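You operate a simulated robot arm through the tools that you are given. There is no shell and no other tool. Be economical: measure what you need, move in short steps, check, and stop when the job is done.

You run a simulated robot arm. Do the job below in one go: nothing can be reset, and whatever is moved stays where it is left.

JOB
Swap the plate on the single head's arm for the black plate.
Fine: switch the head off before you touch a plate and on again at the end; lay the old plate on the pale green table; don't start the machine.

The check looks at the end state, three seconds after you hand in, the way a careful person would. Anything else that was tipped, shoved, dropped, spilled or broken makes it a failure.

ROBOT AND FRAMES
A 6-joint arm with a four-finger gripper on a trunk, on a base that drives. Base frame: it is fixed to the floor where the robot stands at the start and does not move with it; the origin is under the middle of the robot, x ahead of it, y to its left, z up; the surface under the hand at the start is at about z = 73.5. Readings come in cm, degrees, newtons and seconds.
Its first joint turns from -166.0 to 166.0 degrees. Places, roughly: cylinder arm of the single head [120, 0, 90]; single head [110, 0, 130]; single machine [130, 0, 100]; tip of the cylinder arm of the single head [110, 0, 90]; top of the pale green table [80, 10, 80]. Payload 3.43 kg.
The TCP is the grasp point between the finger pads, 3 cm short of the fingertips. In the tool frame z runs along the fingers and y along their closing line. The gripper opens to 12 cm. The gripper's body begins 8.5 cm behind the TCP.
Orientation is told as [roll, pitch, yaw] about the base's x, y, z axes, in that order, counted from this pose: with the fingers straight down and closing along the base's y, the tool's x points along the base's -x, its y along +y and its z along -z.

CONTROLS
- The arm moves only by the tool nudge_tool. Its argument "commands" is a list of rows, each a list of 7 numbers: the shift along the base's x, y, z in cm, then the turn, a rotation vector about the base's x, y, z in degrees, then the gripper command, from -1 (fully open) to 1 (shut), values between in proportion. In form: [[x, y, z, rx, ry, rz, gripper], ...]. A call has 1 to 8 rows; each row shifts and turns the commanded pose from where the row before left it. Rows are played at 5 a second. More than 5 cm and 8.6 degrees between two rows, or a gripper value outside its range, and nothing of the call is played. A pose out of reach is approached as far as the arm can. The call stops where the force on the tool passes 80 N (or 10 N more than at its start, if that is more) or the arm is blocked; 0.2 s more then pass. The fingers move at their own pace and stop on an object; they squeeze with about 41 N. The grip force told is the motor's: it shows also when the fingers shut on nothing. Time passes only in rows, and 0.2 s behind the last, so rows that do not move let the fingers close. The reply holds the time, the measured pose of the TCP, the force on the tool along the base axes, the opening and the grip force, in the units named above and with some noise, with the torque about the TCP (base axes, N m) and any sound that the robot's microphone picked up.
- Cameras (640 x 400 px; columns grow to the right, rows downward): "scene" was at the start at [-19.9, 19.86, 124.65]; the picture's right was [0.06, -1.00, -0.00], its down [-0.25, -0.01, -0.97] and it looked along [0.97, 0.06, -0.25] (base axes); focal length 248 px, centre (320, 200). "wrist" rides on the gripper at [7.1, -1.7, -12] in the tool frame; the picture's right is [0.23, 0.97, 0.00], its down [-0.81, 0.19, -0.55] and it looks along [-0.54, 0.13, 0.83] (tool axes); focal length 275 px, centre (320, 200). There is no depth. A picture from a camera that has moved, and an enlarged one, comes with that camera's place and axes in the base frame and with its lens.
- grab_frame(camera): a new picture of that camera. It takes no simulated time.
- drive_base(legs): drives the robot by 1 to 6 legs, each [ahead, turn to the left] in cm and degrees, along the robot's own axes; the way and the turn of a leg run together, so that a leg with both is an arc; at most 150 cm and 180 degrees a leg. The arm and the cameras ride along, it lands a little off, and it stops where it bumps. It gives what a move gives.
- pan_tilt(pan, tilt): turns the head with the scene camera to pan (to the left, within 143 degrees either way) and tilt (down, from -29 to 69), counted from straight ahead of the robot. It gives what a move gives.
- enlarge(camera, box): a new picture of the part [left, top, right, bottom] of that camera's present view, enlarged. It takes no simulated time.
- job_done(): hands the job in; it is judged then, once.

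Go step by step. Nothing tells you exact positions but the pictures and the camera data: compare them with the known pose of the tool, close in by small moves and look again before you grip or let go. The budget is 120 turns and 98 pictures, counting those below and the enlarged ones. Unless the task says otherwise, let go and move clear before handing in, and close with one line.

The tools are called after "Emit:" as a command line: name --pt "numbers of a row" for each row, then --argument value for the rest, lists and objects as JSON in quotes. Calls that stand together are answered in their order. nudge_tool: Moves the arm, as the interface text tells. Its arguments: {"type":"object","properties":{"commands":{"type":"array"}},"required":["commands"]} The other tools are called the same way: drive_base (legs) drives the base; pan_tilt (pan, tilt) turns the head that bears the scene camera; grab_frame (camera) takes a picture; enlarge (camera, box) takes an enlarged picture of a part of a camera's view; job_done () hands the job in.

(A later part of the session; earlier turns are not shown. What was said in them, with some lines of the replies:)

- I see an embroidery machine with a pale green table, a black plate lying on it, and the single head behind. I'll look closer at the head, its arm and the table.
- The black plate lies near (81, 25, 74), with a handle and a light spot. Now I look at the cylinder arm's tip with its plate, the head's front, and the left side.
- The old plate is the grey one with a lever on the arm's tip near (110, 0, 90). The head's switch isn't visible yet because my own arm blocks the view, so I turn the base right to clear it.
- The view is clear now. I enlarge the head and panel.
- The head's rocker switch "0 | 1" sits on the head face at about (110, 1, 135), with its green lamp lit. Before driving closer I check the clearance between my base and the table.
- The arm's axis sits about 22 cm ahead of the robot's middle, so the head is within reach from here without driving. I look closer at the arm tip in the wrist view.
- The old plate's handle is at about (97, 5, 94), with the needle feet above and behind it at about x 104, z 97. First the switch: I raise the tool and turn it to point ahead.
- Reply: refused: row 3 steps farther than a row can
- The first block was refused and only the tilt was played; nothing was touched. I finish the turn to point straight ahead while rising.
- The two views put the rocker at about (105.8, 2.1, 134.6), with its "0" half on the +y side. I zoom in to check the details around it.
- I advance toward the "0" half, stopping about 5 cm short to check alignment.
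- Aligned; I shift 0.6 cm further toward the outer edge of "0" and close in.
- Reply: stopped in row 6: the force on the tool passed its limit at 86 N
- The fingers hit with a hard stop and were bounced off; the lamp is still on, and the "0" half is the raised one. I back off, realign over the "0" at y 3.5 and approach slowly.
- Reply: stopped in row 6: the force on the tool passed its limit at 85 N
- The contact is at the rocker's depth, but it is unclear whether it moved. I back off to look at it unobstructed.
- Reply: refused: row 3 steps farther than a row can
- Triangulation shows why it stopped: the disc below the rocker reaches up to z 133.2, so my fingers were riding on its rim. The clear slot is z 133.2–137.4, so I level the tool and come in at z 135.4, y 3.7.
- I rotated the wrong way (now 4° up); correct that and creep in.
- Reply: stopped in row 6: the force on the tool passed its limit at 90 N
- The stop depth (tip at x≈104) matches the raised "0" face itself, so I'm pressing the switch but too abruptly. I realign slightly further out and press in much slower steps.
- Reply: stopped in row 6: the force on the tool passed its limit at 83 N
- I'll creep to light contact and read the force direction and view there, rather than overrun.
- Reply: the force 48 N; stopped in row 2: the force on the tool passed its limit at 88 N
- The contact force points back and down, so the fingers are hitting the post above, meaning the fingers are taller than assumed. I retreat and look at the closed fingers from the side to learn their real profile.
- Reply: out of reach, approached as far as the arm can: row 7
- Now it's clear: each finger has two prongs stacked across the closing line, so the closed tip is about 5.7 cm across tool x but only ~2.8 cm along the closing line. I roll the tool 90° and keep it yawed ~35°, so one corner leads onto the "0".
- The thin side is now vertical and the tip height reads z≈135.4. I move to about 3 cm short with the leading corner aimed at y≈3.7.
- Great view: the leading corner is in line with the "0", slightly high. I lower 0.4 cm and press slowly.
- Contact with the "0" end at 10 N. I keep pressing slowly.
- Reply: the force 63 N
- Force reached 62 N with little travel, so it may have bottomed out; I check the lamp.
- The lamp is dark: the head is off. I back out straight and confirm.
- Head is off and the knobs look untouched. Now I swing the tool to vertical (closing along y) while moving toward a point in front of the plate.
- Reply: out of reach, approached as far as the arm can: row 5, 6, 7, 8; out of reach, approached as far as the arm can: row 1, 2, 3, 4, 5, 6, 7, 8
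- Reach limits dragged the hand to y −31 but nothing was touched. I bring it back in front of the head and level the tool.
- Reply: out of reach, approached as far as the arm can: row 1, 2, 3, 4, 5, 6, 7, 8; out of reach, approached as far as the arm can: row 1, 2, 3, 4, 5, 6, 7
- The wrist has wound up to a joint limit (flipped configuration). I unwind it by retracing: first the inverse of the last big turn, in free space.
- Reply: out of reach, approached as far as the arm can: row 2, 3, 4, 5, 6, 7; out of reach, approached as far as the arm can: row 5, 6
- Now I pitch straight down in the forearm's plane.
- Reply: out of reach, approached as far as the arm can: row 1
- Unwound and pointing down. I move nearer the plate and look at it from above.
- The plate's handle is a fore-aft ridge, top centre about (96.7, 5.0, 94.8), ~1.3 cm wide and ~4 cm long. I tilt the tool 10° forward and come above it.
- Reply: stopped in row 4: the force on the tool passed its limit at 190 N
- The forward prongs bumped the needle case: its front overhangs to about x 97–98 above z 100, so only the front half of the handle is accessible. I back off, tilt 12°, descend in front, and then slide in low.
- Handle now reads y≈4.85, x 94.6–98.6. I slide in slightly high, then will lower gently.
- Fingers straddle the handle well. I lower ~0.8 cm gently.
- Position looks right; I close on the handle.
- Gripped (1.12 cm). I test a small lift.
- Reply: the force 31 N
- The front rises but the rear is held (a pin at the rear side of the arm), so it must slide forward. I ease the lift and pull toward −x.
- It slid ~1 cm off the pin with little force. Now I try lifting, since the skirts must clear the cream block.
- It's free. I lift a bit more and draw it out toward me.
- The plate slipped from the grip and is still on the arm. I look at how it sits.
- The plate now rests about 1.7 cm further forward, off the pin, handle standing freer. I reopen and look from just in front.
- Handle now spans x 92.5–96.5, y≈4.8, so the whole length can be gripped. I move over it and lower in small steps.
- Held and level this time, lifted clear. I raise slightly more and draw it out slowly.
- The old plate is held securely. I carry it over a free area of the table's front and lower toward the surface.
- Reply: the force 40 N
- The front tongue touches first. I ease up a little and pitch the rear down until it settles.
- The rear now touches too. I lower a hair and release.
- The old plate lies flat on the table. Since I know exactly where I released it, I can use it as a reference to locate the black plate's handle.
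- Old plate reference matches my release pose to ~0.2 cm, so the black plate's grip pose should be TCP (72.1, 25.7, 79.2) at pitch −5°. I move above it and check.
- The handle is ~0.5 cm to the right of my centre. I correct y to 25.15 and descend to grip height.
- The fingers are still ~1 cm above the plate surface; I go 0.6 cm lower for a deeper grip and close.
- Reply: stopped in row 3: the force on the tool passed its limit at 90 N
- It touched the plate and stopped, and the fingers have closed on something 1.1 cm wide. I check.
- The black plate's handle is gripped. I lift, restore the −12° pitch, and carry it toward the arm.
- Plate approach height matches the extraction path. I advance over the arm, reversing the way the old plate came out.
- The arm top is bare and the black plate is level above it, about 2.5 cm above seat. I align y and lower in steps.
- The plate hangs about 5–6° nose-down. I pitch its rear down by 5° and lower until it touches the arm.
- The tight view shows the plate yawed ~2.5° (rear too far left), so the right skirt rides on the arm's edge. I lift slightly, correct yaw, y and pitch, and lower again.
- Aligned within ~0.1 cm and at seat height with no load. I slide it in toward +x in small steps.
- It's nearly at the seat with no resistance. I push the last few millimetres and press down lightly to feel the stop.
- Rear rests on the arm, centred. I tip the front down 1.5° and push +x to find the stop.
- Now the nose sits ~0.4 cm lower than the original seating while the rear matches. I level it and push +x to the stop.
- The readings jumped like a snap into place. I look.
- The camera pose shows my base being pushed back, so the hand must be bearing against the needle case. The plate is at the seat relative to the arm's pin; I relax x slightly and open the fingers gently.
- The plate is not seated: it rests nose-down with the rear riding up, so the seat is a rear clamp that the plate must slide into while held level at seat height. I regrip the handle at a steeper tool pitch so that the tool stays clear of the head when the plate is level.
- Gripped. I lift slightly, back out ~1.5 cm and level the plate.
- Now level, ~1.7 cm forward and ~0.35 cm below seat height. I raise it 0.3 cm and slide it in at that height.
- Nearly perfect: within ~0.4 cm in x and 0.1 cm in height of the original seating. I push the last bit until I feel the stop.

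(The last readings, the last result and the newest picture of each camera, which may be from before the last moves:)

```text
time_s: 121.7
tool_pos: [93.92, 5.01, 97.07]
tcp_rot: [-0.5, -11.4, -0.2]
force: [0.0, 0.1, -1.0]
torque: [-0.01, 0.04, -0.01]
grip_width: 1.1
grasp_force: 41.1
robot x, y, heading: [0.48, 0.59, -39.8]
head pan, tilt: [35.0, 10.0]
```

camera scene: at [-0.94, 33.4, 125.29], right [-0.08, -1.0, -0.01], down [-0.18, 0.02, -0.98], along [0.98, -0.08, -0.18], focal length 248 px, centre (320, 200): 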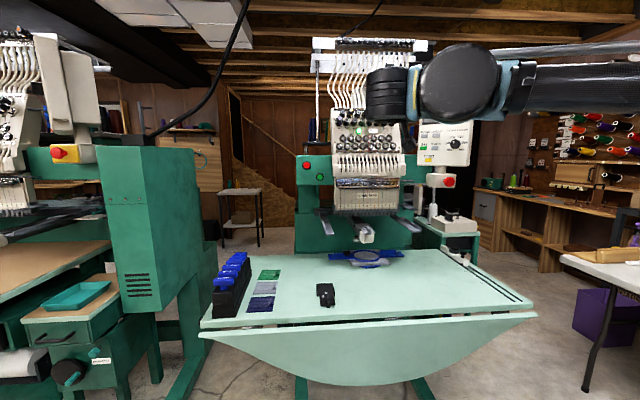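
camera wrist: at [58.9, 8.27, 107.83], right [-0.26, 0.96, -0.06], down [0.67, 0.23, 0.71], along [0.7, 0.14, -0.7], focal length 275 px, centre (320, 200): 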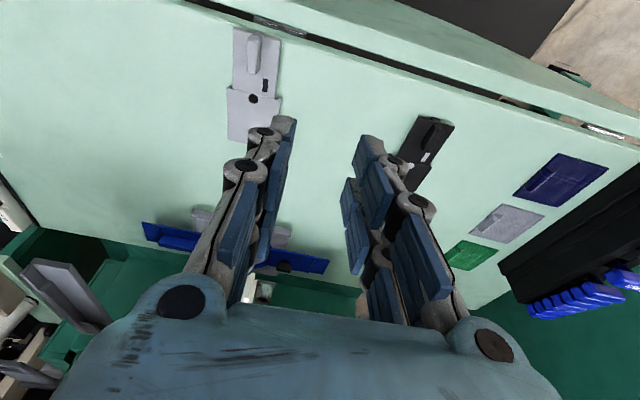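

Emit:
nudge_tool --pt "0.1 0 0 0 0 0 1" --pt "0.1 0 0 0 0 0 1" --pt "0 0 0 0 0 0 1"

Emit:
nudge_tool --pt "0.1 0 0 0 0 0 1" --pt "0.1 0 0 0 0 0 1" --pt "0 0 0 0 0 0 1"

```text
time_s: 122.5
tool_pos: [94.07, 5.13, 97.05]
tcp_rot: [-0.5, -11.3, -0.1]
force: [0.1, 0.1, -0.6]
torque: [-0.05, 0.06, 0.0]
grip_width: 1.08
grasp_force: 41.3
robot x, y, heading: [0.23, 0.88, -39.8]
head pan, tilt: [35.0, 10.0]
```

```text
time_s: 123.3
tool_pos: [94.33, 5.08, 97.1]
tcp_rot: [-0.5, -11.1, -0.1]
force: [0.4, 0.5, -0.1]
torque: [0.01, 0.05, 0.04]
grip_width: 1.08
grasp_force: 40.4
robot x, y, heading: [0.08, 0.51, -39.7]
head pan, tilt: [35.0, 10.0]
```

No stop yet; I probe vertically: a small press down, then a small lift.

Emit:
nudge_tool --pt "0 0 -0.15 0 0 0 1" --pt "0 0 -0.1 0 0 0 1" --pt "0 0 0 0 0 0 1"

Emit:
enlarge --camera "scene" --box '[350, 212, 390, 247]'

```text
time_s: 124.1
tool_pos: [94.34, 5.08, 96.83]
tcp_rot: [-0.4, -11.2, -0.1]
force: [0.7, 0.3, 5.4]
torque: [0.13, -0.81, -0.03]
grip_width: 1.08
grasp_force: 40.7
robot x, y, heading: [0.35, 0.77, -39.5]
head pan, tilt: [35.0, 10.0]
```

```text
11.43 times, centred on (370, 230) of scene
camera zoom: at [-0.95, 33.39, 125.29], right [-0.08, -1.0, -0.01], down [-0.18, 0.02, -0.98], along [0.98, -0.08, -0.18], focal length 2828 px, centre (-251, -137)
```

zoom: 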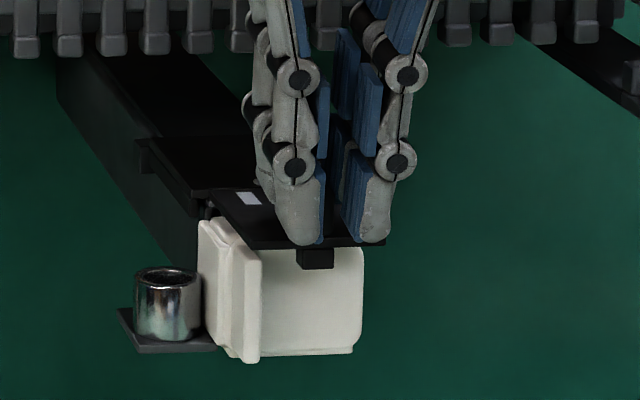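

It matches the original seating within ~0.15 cm. I test whether the rear is held by a small lift.

Emit:
nudge_tool --pt "0 0 0.2 0 0 0 1" --pt "0 0 0.15 0 0 0 1" --pt "0 0 0 0 0 0 1"

```text
time_s: 124.9
tool_pos: [94.27, 5.13, 97.24]
tcp_rot: [-0.5, -11.4, -0.2]
force: [0.2, -1.1, -0.2]
torque: [0.03, 0.01, -0.01]
grip_width: 1.11
grasp_force: 41.0
robot x, y, heading: [-0.35, 0.85, -39.8]
head pan, tilt: [35.0, 10.0]
```

Not held yet; the image suggests ~0.5 cm more travel at the touching height and a hair to the right. I set that height and keep sliding in.

Emit:
nudge_tool --pt "0 -0.15 -0.15 0 0 0 1" --pt "0 0 -0.12 0 0 0 1" --pt "0.15 0 0 0 0 0 1" --pt "0.15 0 0 0 0 0 1" --pt "0 0 0 0 0 0 1"

Emit:
nudge_tool --pt "0.15 0 0 0 0 0 1" --pt "0.15 0 0 0 0 0 1" --pt "0 0 0 0 0 0 1"

```text
time_s: 126.1
tool_pos: [94.77, 4.9, 97.01]
tcp_rot: [-0.6, -11.3, -0.1]
force: [1.0, -0.3, -1.1]
torque: [0.03, 0.04, 0.0]
grip_width: 1.1
grasp_force: 41.3
robot x, y, heading: [-0.14, 1.04, -39.8]
head pan, tilt: [35.0, 10.0]
```

```text
time_s: 126.9
tool_pos: [94.99, 4.84, 96.97]
tcp_rot: [-0.5, -11.3, -0.1]
force: [-18.3, -1.7, -0.4]
torque: [-0.03, 0.67, -0.01]
grip_width: 1.08
grasp_force: 40.7
robot x, y, heading: [0.08, 0.8, -39.8]
head pan, tilt: [35.0, 10.0]
```

Resistance in x at plate level, centred: the stop or clip. I push slightly more.

Emit:
nudge_tool --pt "0.1 0 0 0 0 0 1" --pt "0.1 0 0 0 0 0 1" --pt "0 0 0 0 0 0 1"

```text
time_s: 127.7
tool_pos: [95.02, 4.87, 96.96]
tcp_rot: [-0.6, -11.3, -0.1]
force: [-31.3, -4.3, -0.5]
torque: [-0.12, 1.31, -0.13]
grip_width: 1.1
grasp_force: 41.3
robot x, y, heading: [0.12, 0.66, -39.6]
head pan, tilt: [35.0, 10.0]
```

A firm stop. I relax the push and repeat the lift test.

Emit:
nudge_tool --pt "-0.2 0 0 0 0 0 1" --pt "0 0 0.15 0 0 0 1" --pt "0 0 0.15 0 0 0 1" --pt "0 0 0 0 0 0 1"

```text
time_s: 128.7
tool_pos: [95.05, 4.97, 97.17]
tcp_rot: [-0.5, -11.3, -0.2]
force: [0.4, -0.4, -0.4]
torque: [-0.01, 0.09, -0.01]
grip_width: 1.11
grasp_force: 40.8
robot x, y, heading: [0.35, 0.74, -39.4]
head pan, tilt: [35.0, 10.0]
```

Still not latched vertically: perhaps it must be pressed down onto the front clip once at the x-stop. I press down gently.

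Emit:
nudge_tool --pt "0.05 0 -0.2 0 0 0 1" --pt "0 0 -0.2 0 0 0 1" --pt "0 0 -0.1 0 0 0 1" --pt "0 0 0 0 0 0 1"

Emit:
nudge_tool --pt "0 0 -0.1 0 -0.5 0 1" --pt "0 0 -0.1 0 -0.5 0 1" --pt "0 0 0 0 0 0 1"

```text
time_s: 129.7
tool_pos: [94.94, 4.91, 96.68]
tcp_rot: [-0.5, -11.3, -0.1]
force: [3.3, -1.5, 9.6]
torque: [-0.06, -1.48, -0.17]
grip_width: 1.11
grasp_force: 40.8
robot x, y, heading: [0.22, 1.07, -39.6]
head pan, tilt: [35.0, 10.0]
```

```text
time_s: 130.5
tool_pos: [94.86, 4.88, 96.58]
tcp_rot: [-0.5, -12.3, -0.1]
force: [-9.7, 1.8, 18.9]
torque: [0.04, -1.0, 0.07]
grip_width: 1.09
grasp_force: 40.6
robot x, y, heading: [0.09, 0.7, -39.9]
head pan, tilt: [35.0, 10.0]
```

Emit:
nudge_tool --pt "0 0 -0.1 0 -0.7 0 1" --pt "0 0 -0.1 0 -0.7 0 1" --pt "0 0 0 0 0 0 1"

Emit:
nudge_tool --pt "0 0 -0.1 0 -0.3 0 1" --pt "0 0 -0.1 0 0 0 1" --pt "0 0 0 0 0 0 1"

```text
time_s: 131.3
tool_pos: [94.95, 4.87, 96.42]
tcp_rot: [-0.5, -13.7, -0.1]
force: [-34.3, -3.4, 21.5]
torque: [-0.05, 0.29, -0.08]
grip_width: 1.1
grasp_force: 41.0
robot x, y, heading: [0.07, 0.63, -39.8]
head pan, tilt: [35.0, 10.0]
```

```text
time_s: 132.1
tool_pos: [94.94, 5.03, 96.29]
tcp_rot: [-0.5, -14.2, -0.1]
force: [-21.2, 6.2, 33.1]
torque: [0.08, -0.73, 0.12]
grip_width: 1.12
grasp_force: 41.0
robot x, y, heading: [0.07, 0.54, -39.6]
head pan, tilt: [35.0, 10.0]
```

Load is now shared between rear and front. I unload and do the lift test again.

Emit:
nudge_tool --pt "-0.1 0 0.2 0 0 0 1" --pt "0 0 0.2 0 0 0 1" --pt "0 0 0 0 0 0 1"

Emit:
nudge_tool --pt "0 0 0.15 0 0 0 1" --pt "0 0 0.15 0 0 0 1" --pt "0 0 0 0 0 0 1"

```text
time_s: 132.9
tool_pos: [94.96, 4.84, 96.53]
tcp_rot: [-0.6, -14.0, -0.1]
force: [0.2, 5.0, -28.2]
torque: [0.09, 1.29, 0.26]
grip_width: 1.13
grasp_force: 40.6
robot x, y, heading: [0.04, 0.59, -39.5]
head pan, tilt: [35.0, 10.0]
```

```text
time_s: 133.7
tool_pos: [94.82, 4.92, 96.93]
tcp_rot: [-0.5, -14.0, -0.1]
force: [-0.4, 0.1, -1.0]
torque: [0.01, 0.03, -0.02]
grip_width: 1.11
grasp_force: 40.9
robot x, y, heading: [-0.06, 0.59, -39.5]
head pan, tilt: [35.0, 10.0]
```

It had latched (−28 N on lift, just like the original) and my extra lift popped it off again. I press it down once more and then release without lifting.

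Emit:
nudge_tool --pt "0.1 0 -0.2 0 0 0 1" --pt "0 0 -0.2 0 0 0 1" --pt "0 0 -0.15 0 0 0 1" --pt "0 0 -0.15 0 0 0 1" --pt "0 0 0 0 0 0 1"

Emit:
nudge_tool --pt "0 0 -0.05 0 0 0 1" --pt "0 0 0 0 0 0 1"

```text
time_s: 134.9
tool_pos: [94.84, 4.91, 96.24]
tcp_rot: [-0.5, -14.1, -0.1]
force: [-5.0, 6.1, 26.4]
torque: [0.09, -1.37, 0.37]
grip_width: 1.08
grasp_force: 40.9
robot x, y, heading: [0.17, 0.54, -39.9]
head pan, tilt: [35.0, 10.0]
```

```text
time_s: 135.5
tool_pos: [94.87, 4.93, 96.15]
tcp_rot: [-0.4, -13.9, 0.0]
force: [-12.7, 7.8, 21.7]
torque: [0.12, -0.92, 0.51]
grip_width: 1.09
grasp_force: 40.9
robot x, y, heading: [0.09, 0.67, -39.5]
head pan, tilt: [35.0, 10.0]
```

Emit:
nudge_tool --pt "0 0 0.15 0 0 0 1" --pt "0 0 0.12 0 0 0 1" --pt "0 0 0 0 0 0 1"

```text
time_s: 136.3
tool_pos: [94.89, 4.96, 96.34]
tcp_rot: [-0.5, -13.9, 0.0]
force: [-18.6, 8.0, -19.8]
torque: [0.16, 1.62, 0.43]
grip_width: 1.09
grasp_force: 40.5
robot x, y, heading: [0.27, 0.81, -39.8]
head pan, tilt: [35.0, 10.0]
```

Latched (it resists lifting again). I go back to neutral load, open, and withdraw straight along the handle.

Emit:
nudge_tool --pt "-0.08 -0.05 -0.13 0 0 0 1" --pt "0 0 0 0 0 0 1" --pt "0 0 0 0 0 0 0.8" --pt "0 0 0 0 0 0 0.6" --pt "0 0 0 0 0 0 0.4" --pt "0 0 0 0 0 0 0.4"

Emit:
nudge_tool --pt "-0.3 0 0.3 0 0 0 0.4" --pt "-0.5 0 0.5 0 0 0 0.4" --pt "-0.8 0 0.6 0 0 0 0.4" --pt "-1 0 0.6 0 0 0 0.4" --pt "-2 0 0.8 0 0 0 0.4" --pt "-3 0 1 0 0 0 0.4" --pt "-4 -1 1 0 0 0 0.4" --pt "-4 -1 1 0 0 0 0.6"

Emit:
enlarge --camera "scene" --box '[350, 212, 390, 247]'

```text
time_s: 137.7
tool_pos: [94.93, 4.83, 96.29]
tcp_rot: [-0.5, -13.9, -0.1]
force: [0.5, -0.8, -0.6]
torque: [-0.02, -0.03, -0.01]
grip_width: 3.62
grasp_force: 0.1
robot x, y, heading: [-0.11, 0.41, -39.9]
head pan, tilt: [35.0, 10.0]
```

```text
time_s: 139.5
tool_pos: [79.55, 2.58, 101.96]
tcp_rot: [-0.5, -14.0, 0.0]
force: [0.5, 0.3, -0.4]
torque: [-0.03, 0.07, 0.01]
grip_width: 2.42
grasp_force: 0.1
robot x, y, heading: [0.3, 0.72, -39.6]
head pan, tilt: [35.0, 10.0]
```

```text
11.43 times, centred on (370, 230) of scene
camera zoom: at [-0.89, 33.39, 125.29], right [-0.08, -1.0, -0.01], down [-0.18, 0.02, -0.98], along [0.98, -0.08, -0.18], focal length 2828 px, centre (-251, -137)
```

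zoom: 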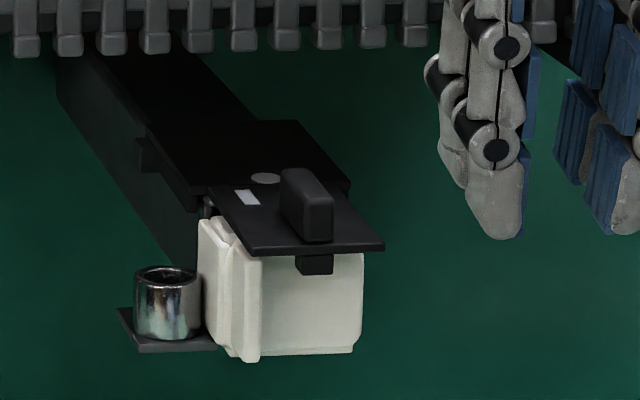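

The black plate sits exactly as the old one did. Now I go back up to the switch by the path that worked, to press the "1" half.

Emit:
nudge_tool --pt "-1 -4 2 0 0 0 0.9" --pt "-1 -4 2 0 0 0 0.9" --pt "-1 -4 2 0 0 0 1" --pt "-0.5 -4 2 0 0 0 1" --pt "0 0 2.5 0 -8.2 0 1" --pt "0 0 2.5 0 -8.2 0 1" --pt "0 0 2.5 0 -8.2 0 1" --pt "0 0 2.5 0 -8.2 0 1"

Emit:
nudge_tool --pt "0 0 2.5 0 -8.2 0 1" --pt "0 0 2.5 0 -8.2 0 1" --pt "0 0 2.5 0 -8.2 0 1" --pt "0 0 2.5 0 -8.2 0 1" --pt "0 0 2.4 0 -8.2 0 1" --pt "0 0 2 0 -2.2 0 1" --pt "0 0 0 0 0 0 1"

```text
time_s: 141.3
tool_pos: [76.13, -13.32, 119.89]
tcp_rot: [-0.2, -47.0, -0.3]
force: [1.3, 0.1, -0.2]
torque: [0.02, 0.05, 0.0]
grip_width: 0.02
grasp_force: 34.0
robot x, y, heading: [0.17, 0.74, -39.6]
head pan, tilt: [35.0, 10.0]
```

```text
time_s: 142.9
tool_pos: [75.72, -12.72, 134.37]
tcp_rot: [78.0, -89.8, -78.7]
force: [-0.7, 0.2, -0.6]
torque: [0.0, -0.03, -0.01]
grip_width: 0.0
grasp_force: 33.7
robot x, y, heading: [0.06, 0.68, -39.5]
head pan, tilt: [35.0, 10.0]
```

Emit:
nudge_tool --pt "0 3 0 0 0 0 1" --pt "0 3 0 0 0 0 1" --pt "0 3 0 0 0 7.6 1" --pt "0 3 0 0 0 7.6 1" --pt "0 2 0 0 0 7.6 1" --pt "0 0 0 0 0 7.6 1" --pt "0 0 0 0 0 7.6 1" --pt "0 0 0 0 0 0 1"

Emit:
nudge_tool --pt "1 0 0 -6.46 -5.05 0 1" --pt "1 0 0 -6.46 -5.05 0 1" --pt "1 0 0 -6.46 -5.05 0 1" --pt "1 0 0 -6.46 -5.05 0 1" --pt "1 0 0 -6.46 -5.05 0 1" --pt "1 0 0 -6.46 -5.05 0 1" --pt "1 0 0 -6.46 -5.05 0 1" --pt "1 0 0 -6.46 -5.05 0 1"

Emit:
nudge_tool --pt "1 0 0 -6.46 -5.05 0 1" --pt "1 0 0 -6.46 -5.05 0 1" --pt "1 0 0 -6.46 -5.05 0 1" --pt "0 0 0 0 0 0 1"

```text
time_s: 144.7
tool_pos: [75.82, 0.89, 134.45]
tcp_rot: [95.0, -89.8, -57.5]
force: [-0.2, 0.7, -0.7]
torque: [0.03, 0.0, 0.01]
grip_width: 0.0
grasp_force: 33.2
robot x, y, heading: [0.08, 0.89, -39.6]
head pan, tilt: [35.0, 10.0]
```

```text
time_s: 146.5
tool_pos: [83.67, 0.62, 134.32]
tcp_rot: [-90.6, -24.3, 128.1]
force: [-0.4, -0.2, 0.1]
torque: [0.0, 0.01, 0.02]
grip_width: 0.0
grasp_force: 33.3
robot x, y, heading: [0.09, 0.73, -39.4]
head pan, tilt: [35.0, 10.0]
```

```text
time_s: 147.5
tool_pos: [86.88, 0.66, 134.36]
tcp_rot: [-90.6, 0.1, 128.1]
force: [0.3, -0.5, 0.2]
torque: [-0.02, 0.01, 0.0]
grip_width: 0.0
grasp_force: 33.9
robot x, y, heading: [-0.05, 0.48, -39.7]
head pan, tilt: [35.0, 10.0]
```

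Same tool pose as for the first press. I aim at the "1" half (TCP y≈1.15, z≈134.9), stop short and check once.

Emit:
nudge_tool --pt "3 0.2 0.2 0 0 0 1" --pt "3 0.2 0.2 0 0 0 1" --pt "3 0.1 0.15 0 0 0 1" --pt "1 0 0 0 0 0 1" --pt "0 0 0 0 0 0 1"

Emit:
enlarge --camera "wrist" --box '[240, 0, 480, 160]'

```text
time_s: 148.7
tool_pos: [97.01, 1.27, 134.99]
tcp_rot: [-90.6, 0.0, 128.1]
force: [0.5, 0.4, 0.0]
torque: [0.0, -0.03, -0.02]
grip_width: 0.01
grasp_force: 33.5
robot x, y, heading: [-0.02, 0.92, -39.6]
head pan, tilt: [35.0, 10.0]
```

```text
2.50 times, centred on (360, 80) of wrist
camera zoom: at [91.81, -11.83, 136.63], right [0.15, -0.18, -0.97], down [-0.93, 0.3, -0.2], along [0.33, 0.94, -0.12], focal length 688 px, centre (220, 500)
```

zoom: 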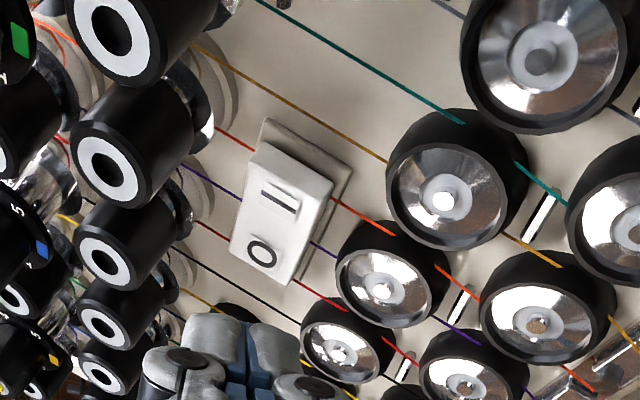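

The tip lines up with the "1" half just as it did for the "0". I press slowly.

Emit:
nudge_tool --pt "1 -0.1 -0.1 0 0 0 1" --pt "1 0 0 0 0 0 1" --pt "0.5 0 0 0 0 0 1" --pt "0.3 0 0 0 0 0 1" --pt "0.2 0 0 0 0 0 1" --pt "0.2 0 0 0 0 0 1" --pt "0 0 0 0 0 0 1"

Emit:
nudge_tool --pt "0.2 0 0 0 0 0 1" --pt "0.2 0 0 0 0 0 1" --pt "0 0 0 0 0 0 1"

```text
time_s: 150.3
tool_pos: [100.18, 1.31, 134.71]
tcp_rot: [-90.6, 0.0, 128.1]
force: [0.6, -0.4, 0.0]
torque: [0.02, 0.0, 0.02]
grip_width: 0.0
grasp_force: 32.8
robot x, y, heading: [0.2, 0.63, -39.7]
head pan, tilt: [35.0, 10.0]
```

```text
time_s: 151.1
tool_pos: [100.58, 1.15, 134.88]
tcp_rot: [-90.5, 0.0, 128.1]
force: [0.2, -0.5, -0.1]
torque: [0.0, 0.0, 0.0]
grip_width: 0.0
grasp_force: 33.7
robot x, y, heading: [0.06, 0.84, -39.7]
head pan, tilt: [35.0, 10.0]
```

Emit:
nudge_tool --pt "0.15 0 0 0 0 0 1" --pt "0.15 0 0 0 0 0 1" --pt "0 0 0 0 0 0 1"

Emit:
nudge_tool --pt "0.15 0 0 0 0 0 1" --pt "0.15 0 0 0 0 0 1" --pt "0 0 0 0 0 0 1"

```text
time_s: 151.9
tool_pos: [100.58, 1.27, 134.87]
tcp_rot: [-90.6, 0.0, 128.1]
force: [-22.4, -4.9, -1.1]
torque: [-0.06, 0.21, -0.2]
grip_width: 0.01
grasp_force: 33.4
robot x, y, heading: [0.02, 0.56, -39.6]
head pan, tilt: [35.0, 10.0]
```

```text
time_s: 152.7
tool_pos: [100.73, 1.32, 135.1]
tcp_rot: [-90.8, 0.1, 128.1]
force: [-53.8, -8.8, -1.8]
torque: [-0.05, 0.53, -0.42]
grip_width: 0.0
grasp_force: 34.0
robot x, y, heading: [-0.02, 0.79, -39.8]
head pan, tilt: [35.0, 10.0]
```

Emit:
nudge_tool --pt "0.12 0 0 0 0 0 1" --pt "0 0 0 0 0 0 1"

Emit:
nudge_tool --pt "-0.8 0 0 0 0 0 1" --pt "-2 0 0 0 0 0 1" --pt "-3 -0.5 0 0 0 0 1" --pt "-4 -1 0 0 0 0 1" --pt "-4.5 -1 0 0 0 0 1" --pt "-4.5 -1 0 0 0 0 1" --pt "-4.5 -1 0 0 0 0 1" --pt "-4.5 -1 0 0 0 0 1"

Emit:
enlarge --camera "scene" --box '[270, 100, 430, 310]'

```text
time_s: 153.3
tool_pos: [100.78, 1.33, 135.24]
tcp_rot: [-90.7, 0.1, 128.2]
force: [-60.4, -4.1, 5.5]
torque: [-0.03, 0.32, -0.27]
grip_width: 0.0
grasp_force: 33.0
robot x, y, heading: [0.22, 0.71, -39.9]
head pan, tilt: [35.0, 10.0]
```

```text
time_s: 155.1
tool_pos: [73.05, -3.88, 134.9]
tcp_rot: [-90.6, 0.0, 128.1]
force: [0.3, -0.3, 0.1]
torque: [-0.02, -0.01, 0.06]
grip_width: 0.02
grasp_force: 33.6
robot x, y, heading: [0.69, 0.65, -39.8]
head pan, tilt: [35.0, 10.0]
```

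```text
1.90 times, centred on (350, 205) of scene
camera zoom: at [-0.89, 33.37, 125.29], right [-0.08, -1.0, -0.01], down [-0.18, 0.02, -0.98], along [0.98, -0.08, -0.18], focal length 471 px, centre (263, 190)
```

zoom: 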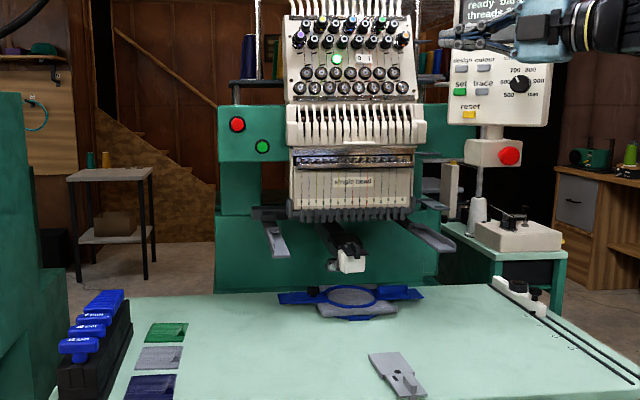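

The head's lamp is green again, the black plate sits on the arm, the old grey plate lies on the pale green table, and the hand is clear. I hand in.

Emit:
job_done

```text
The job is handed in.
```

The job is handed in: the black plate is latched on the single head's arm and the old grey one lies on the pale green table. The head was off during the swap and is on again. I did not start the machine, but my fingers knocked the head several times (up to 190 N) without visible damage in the pictures.
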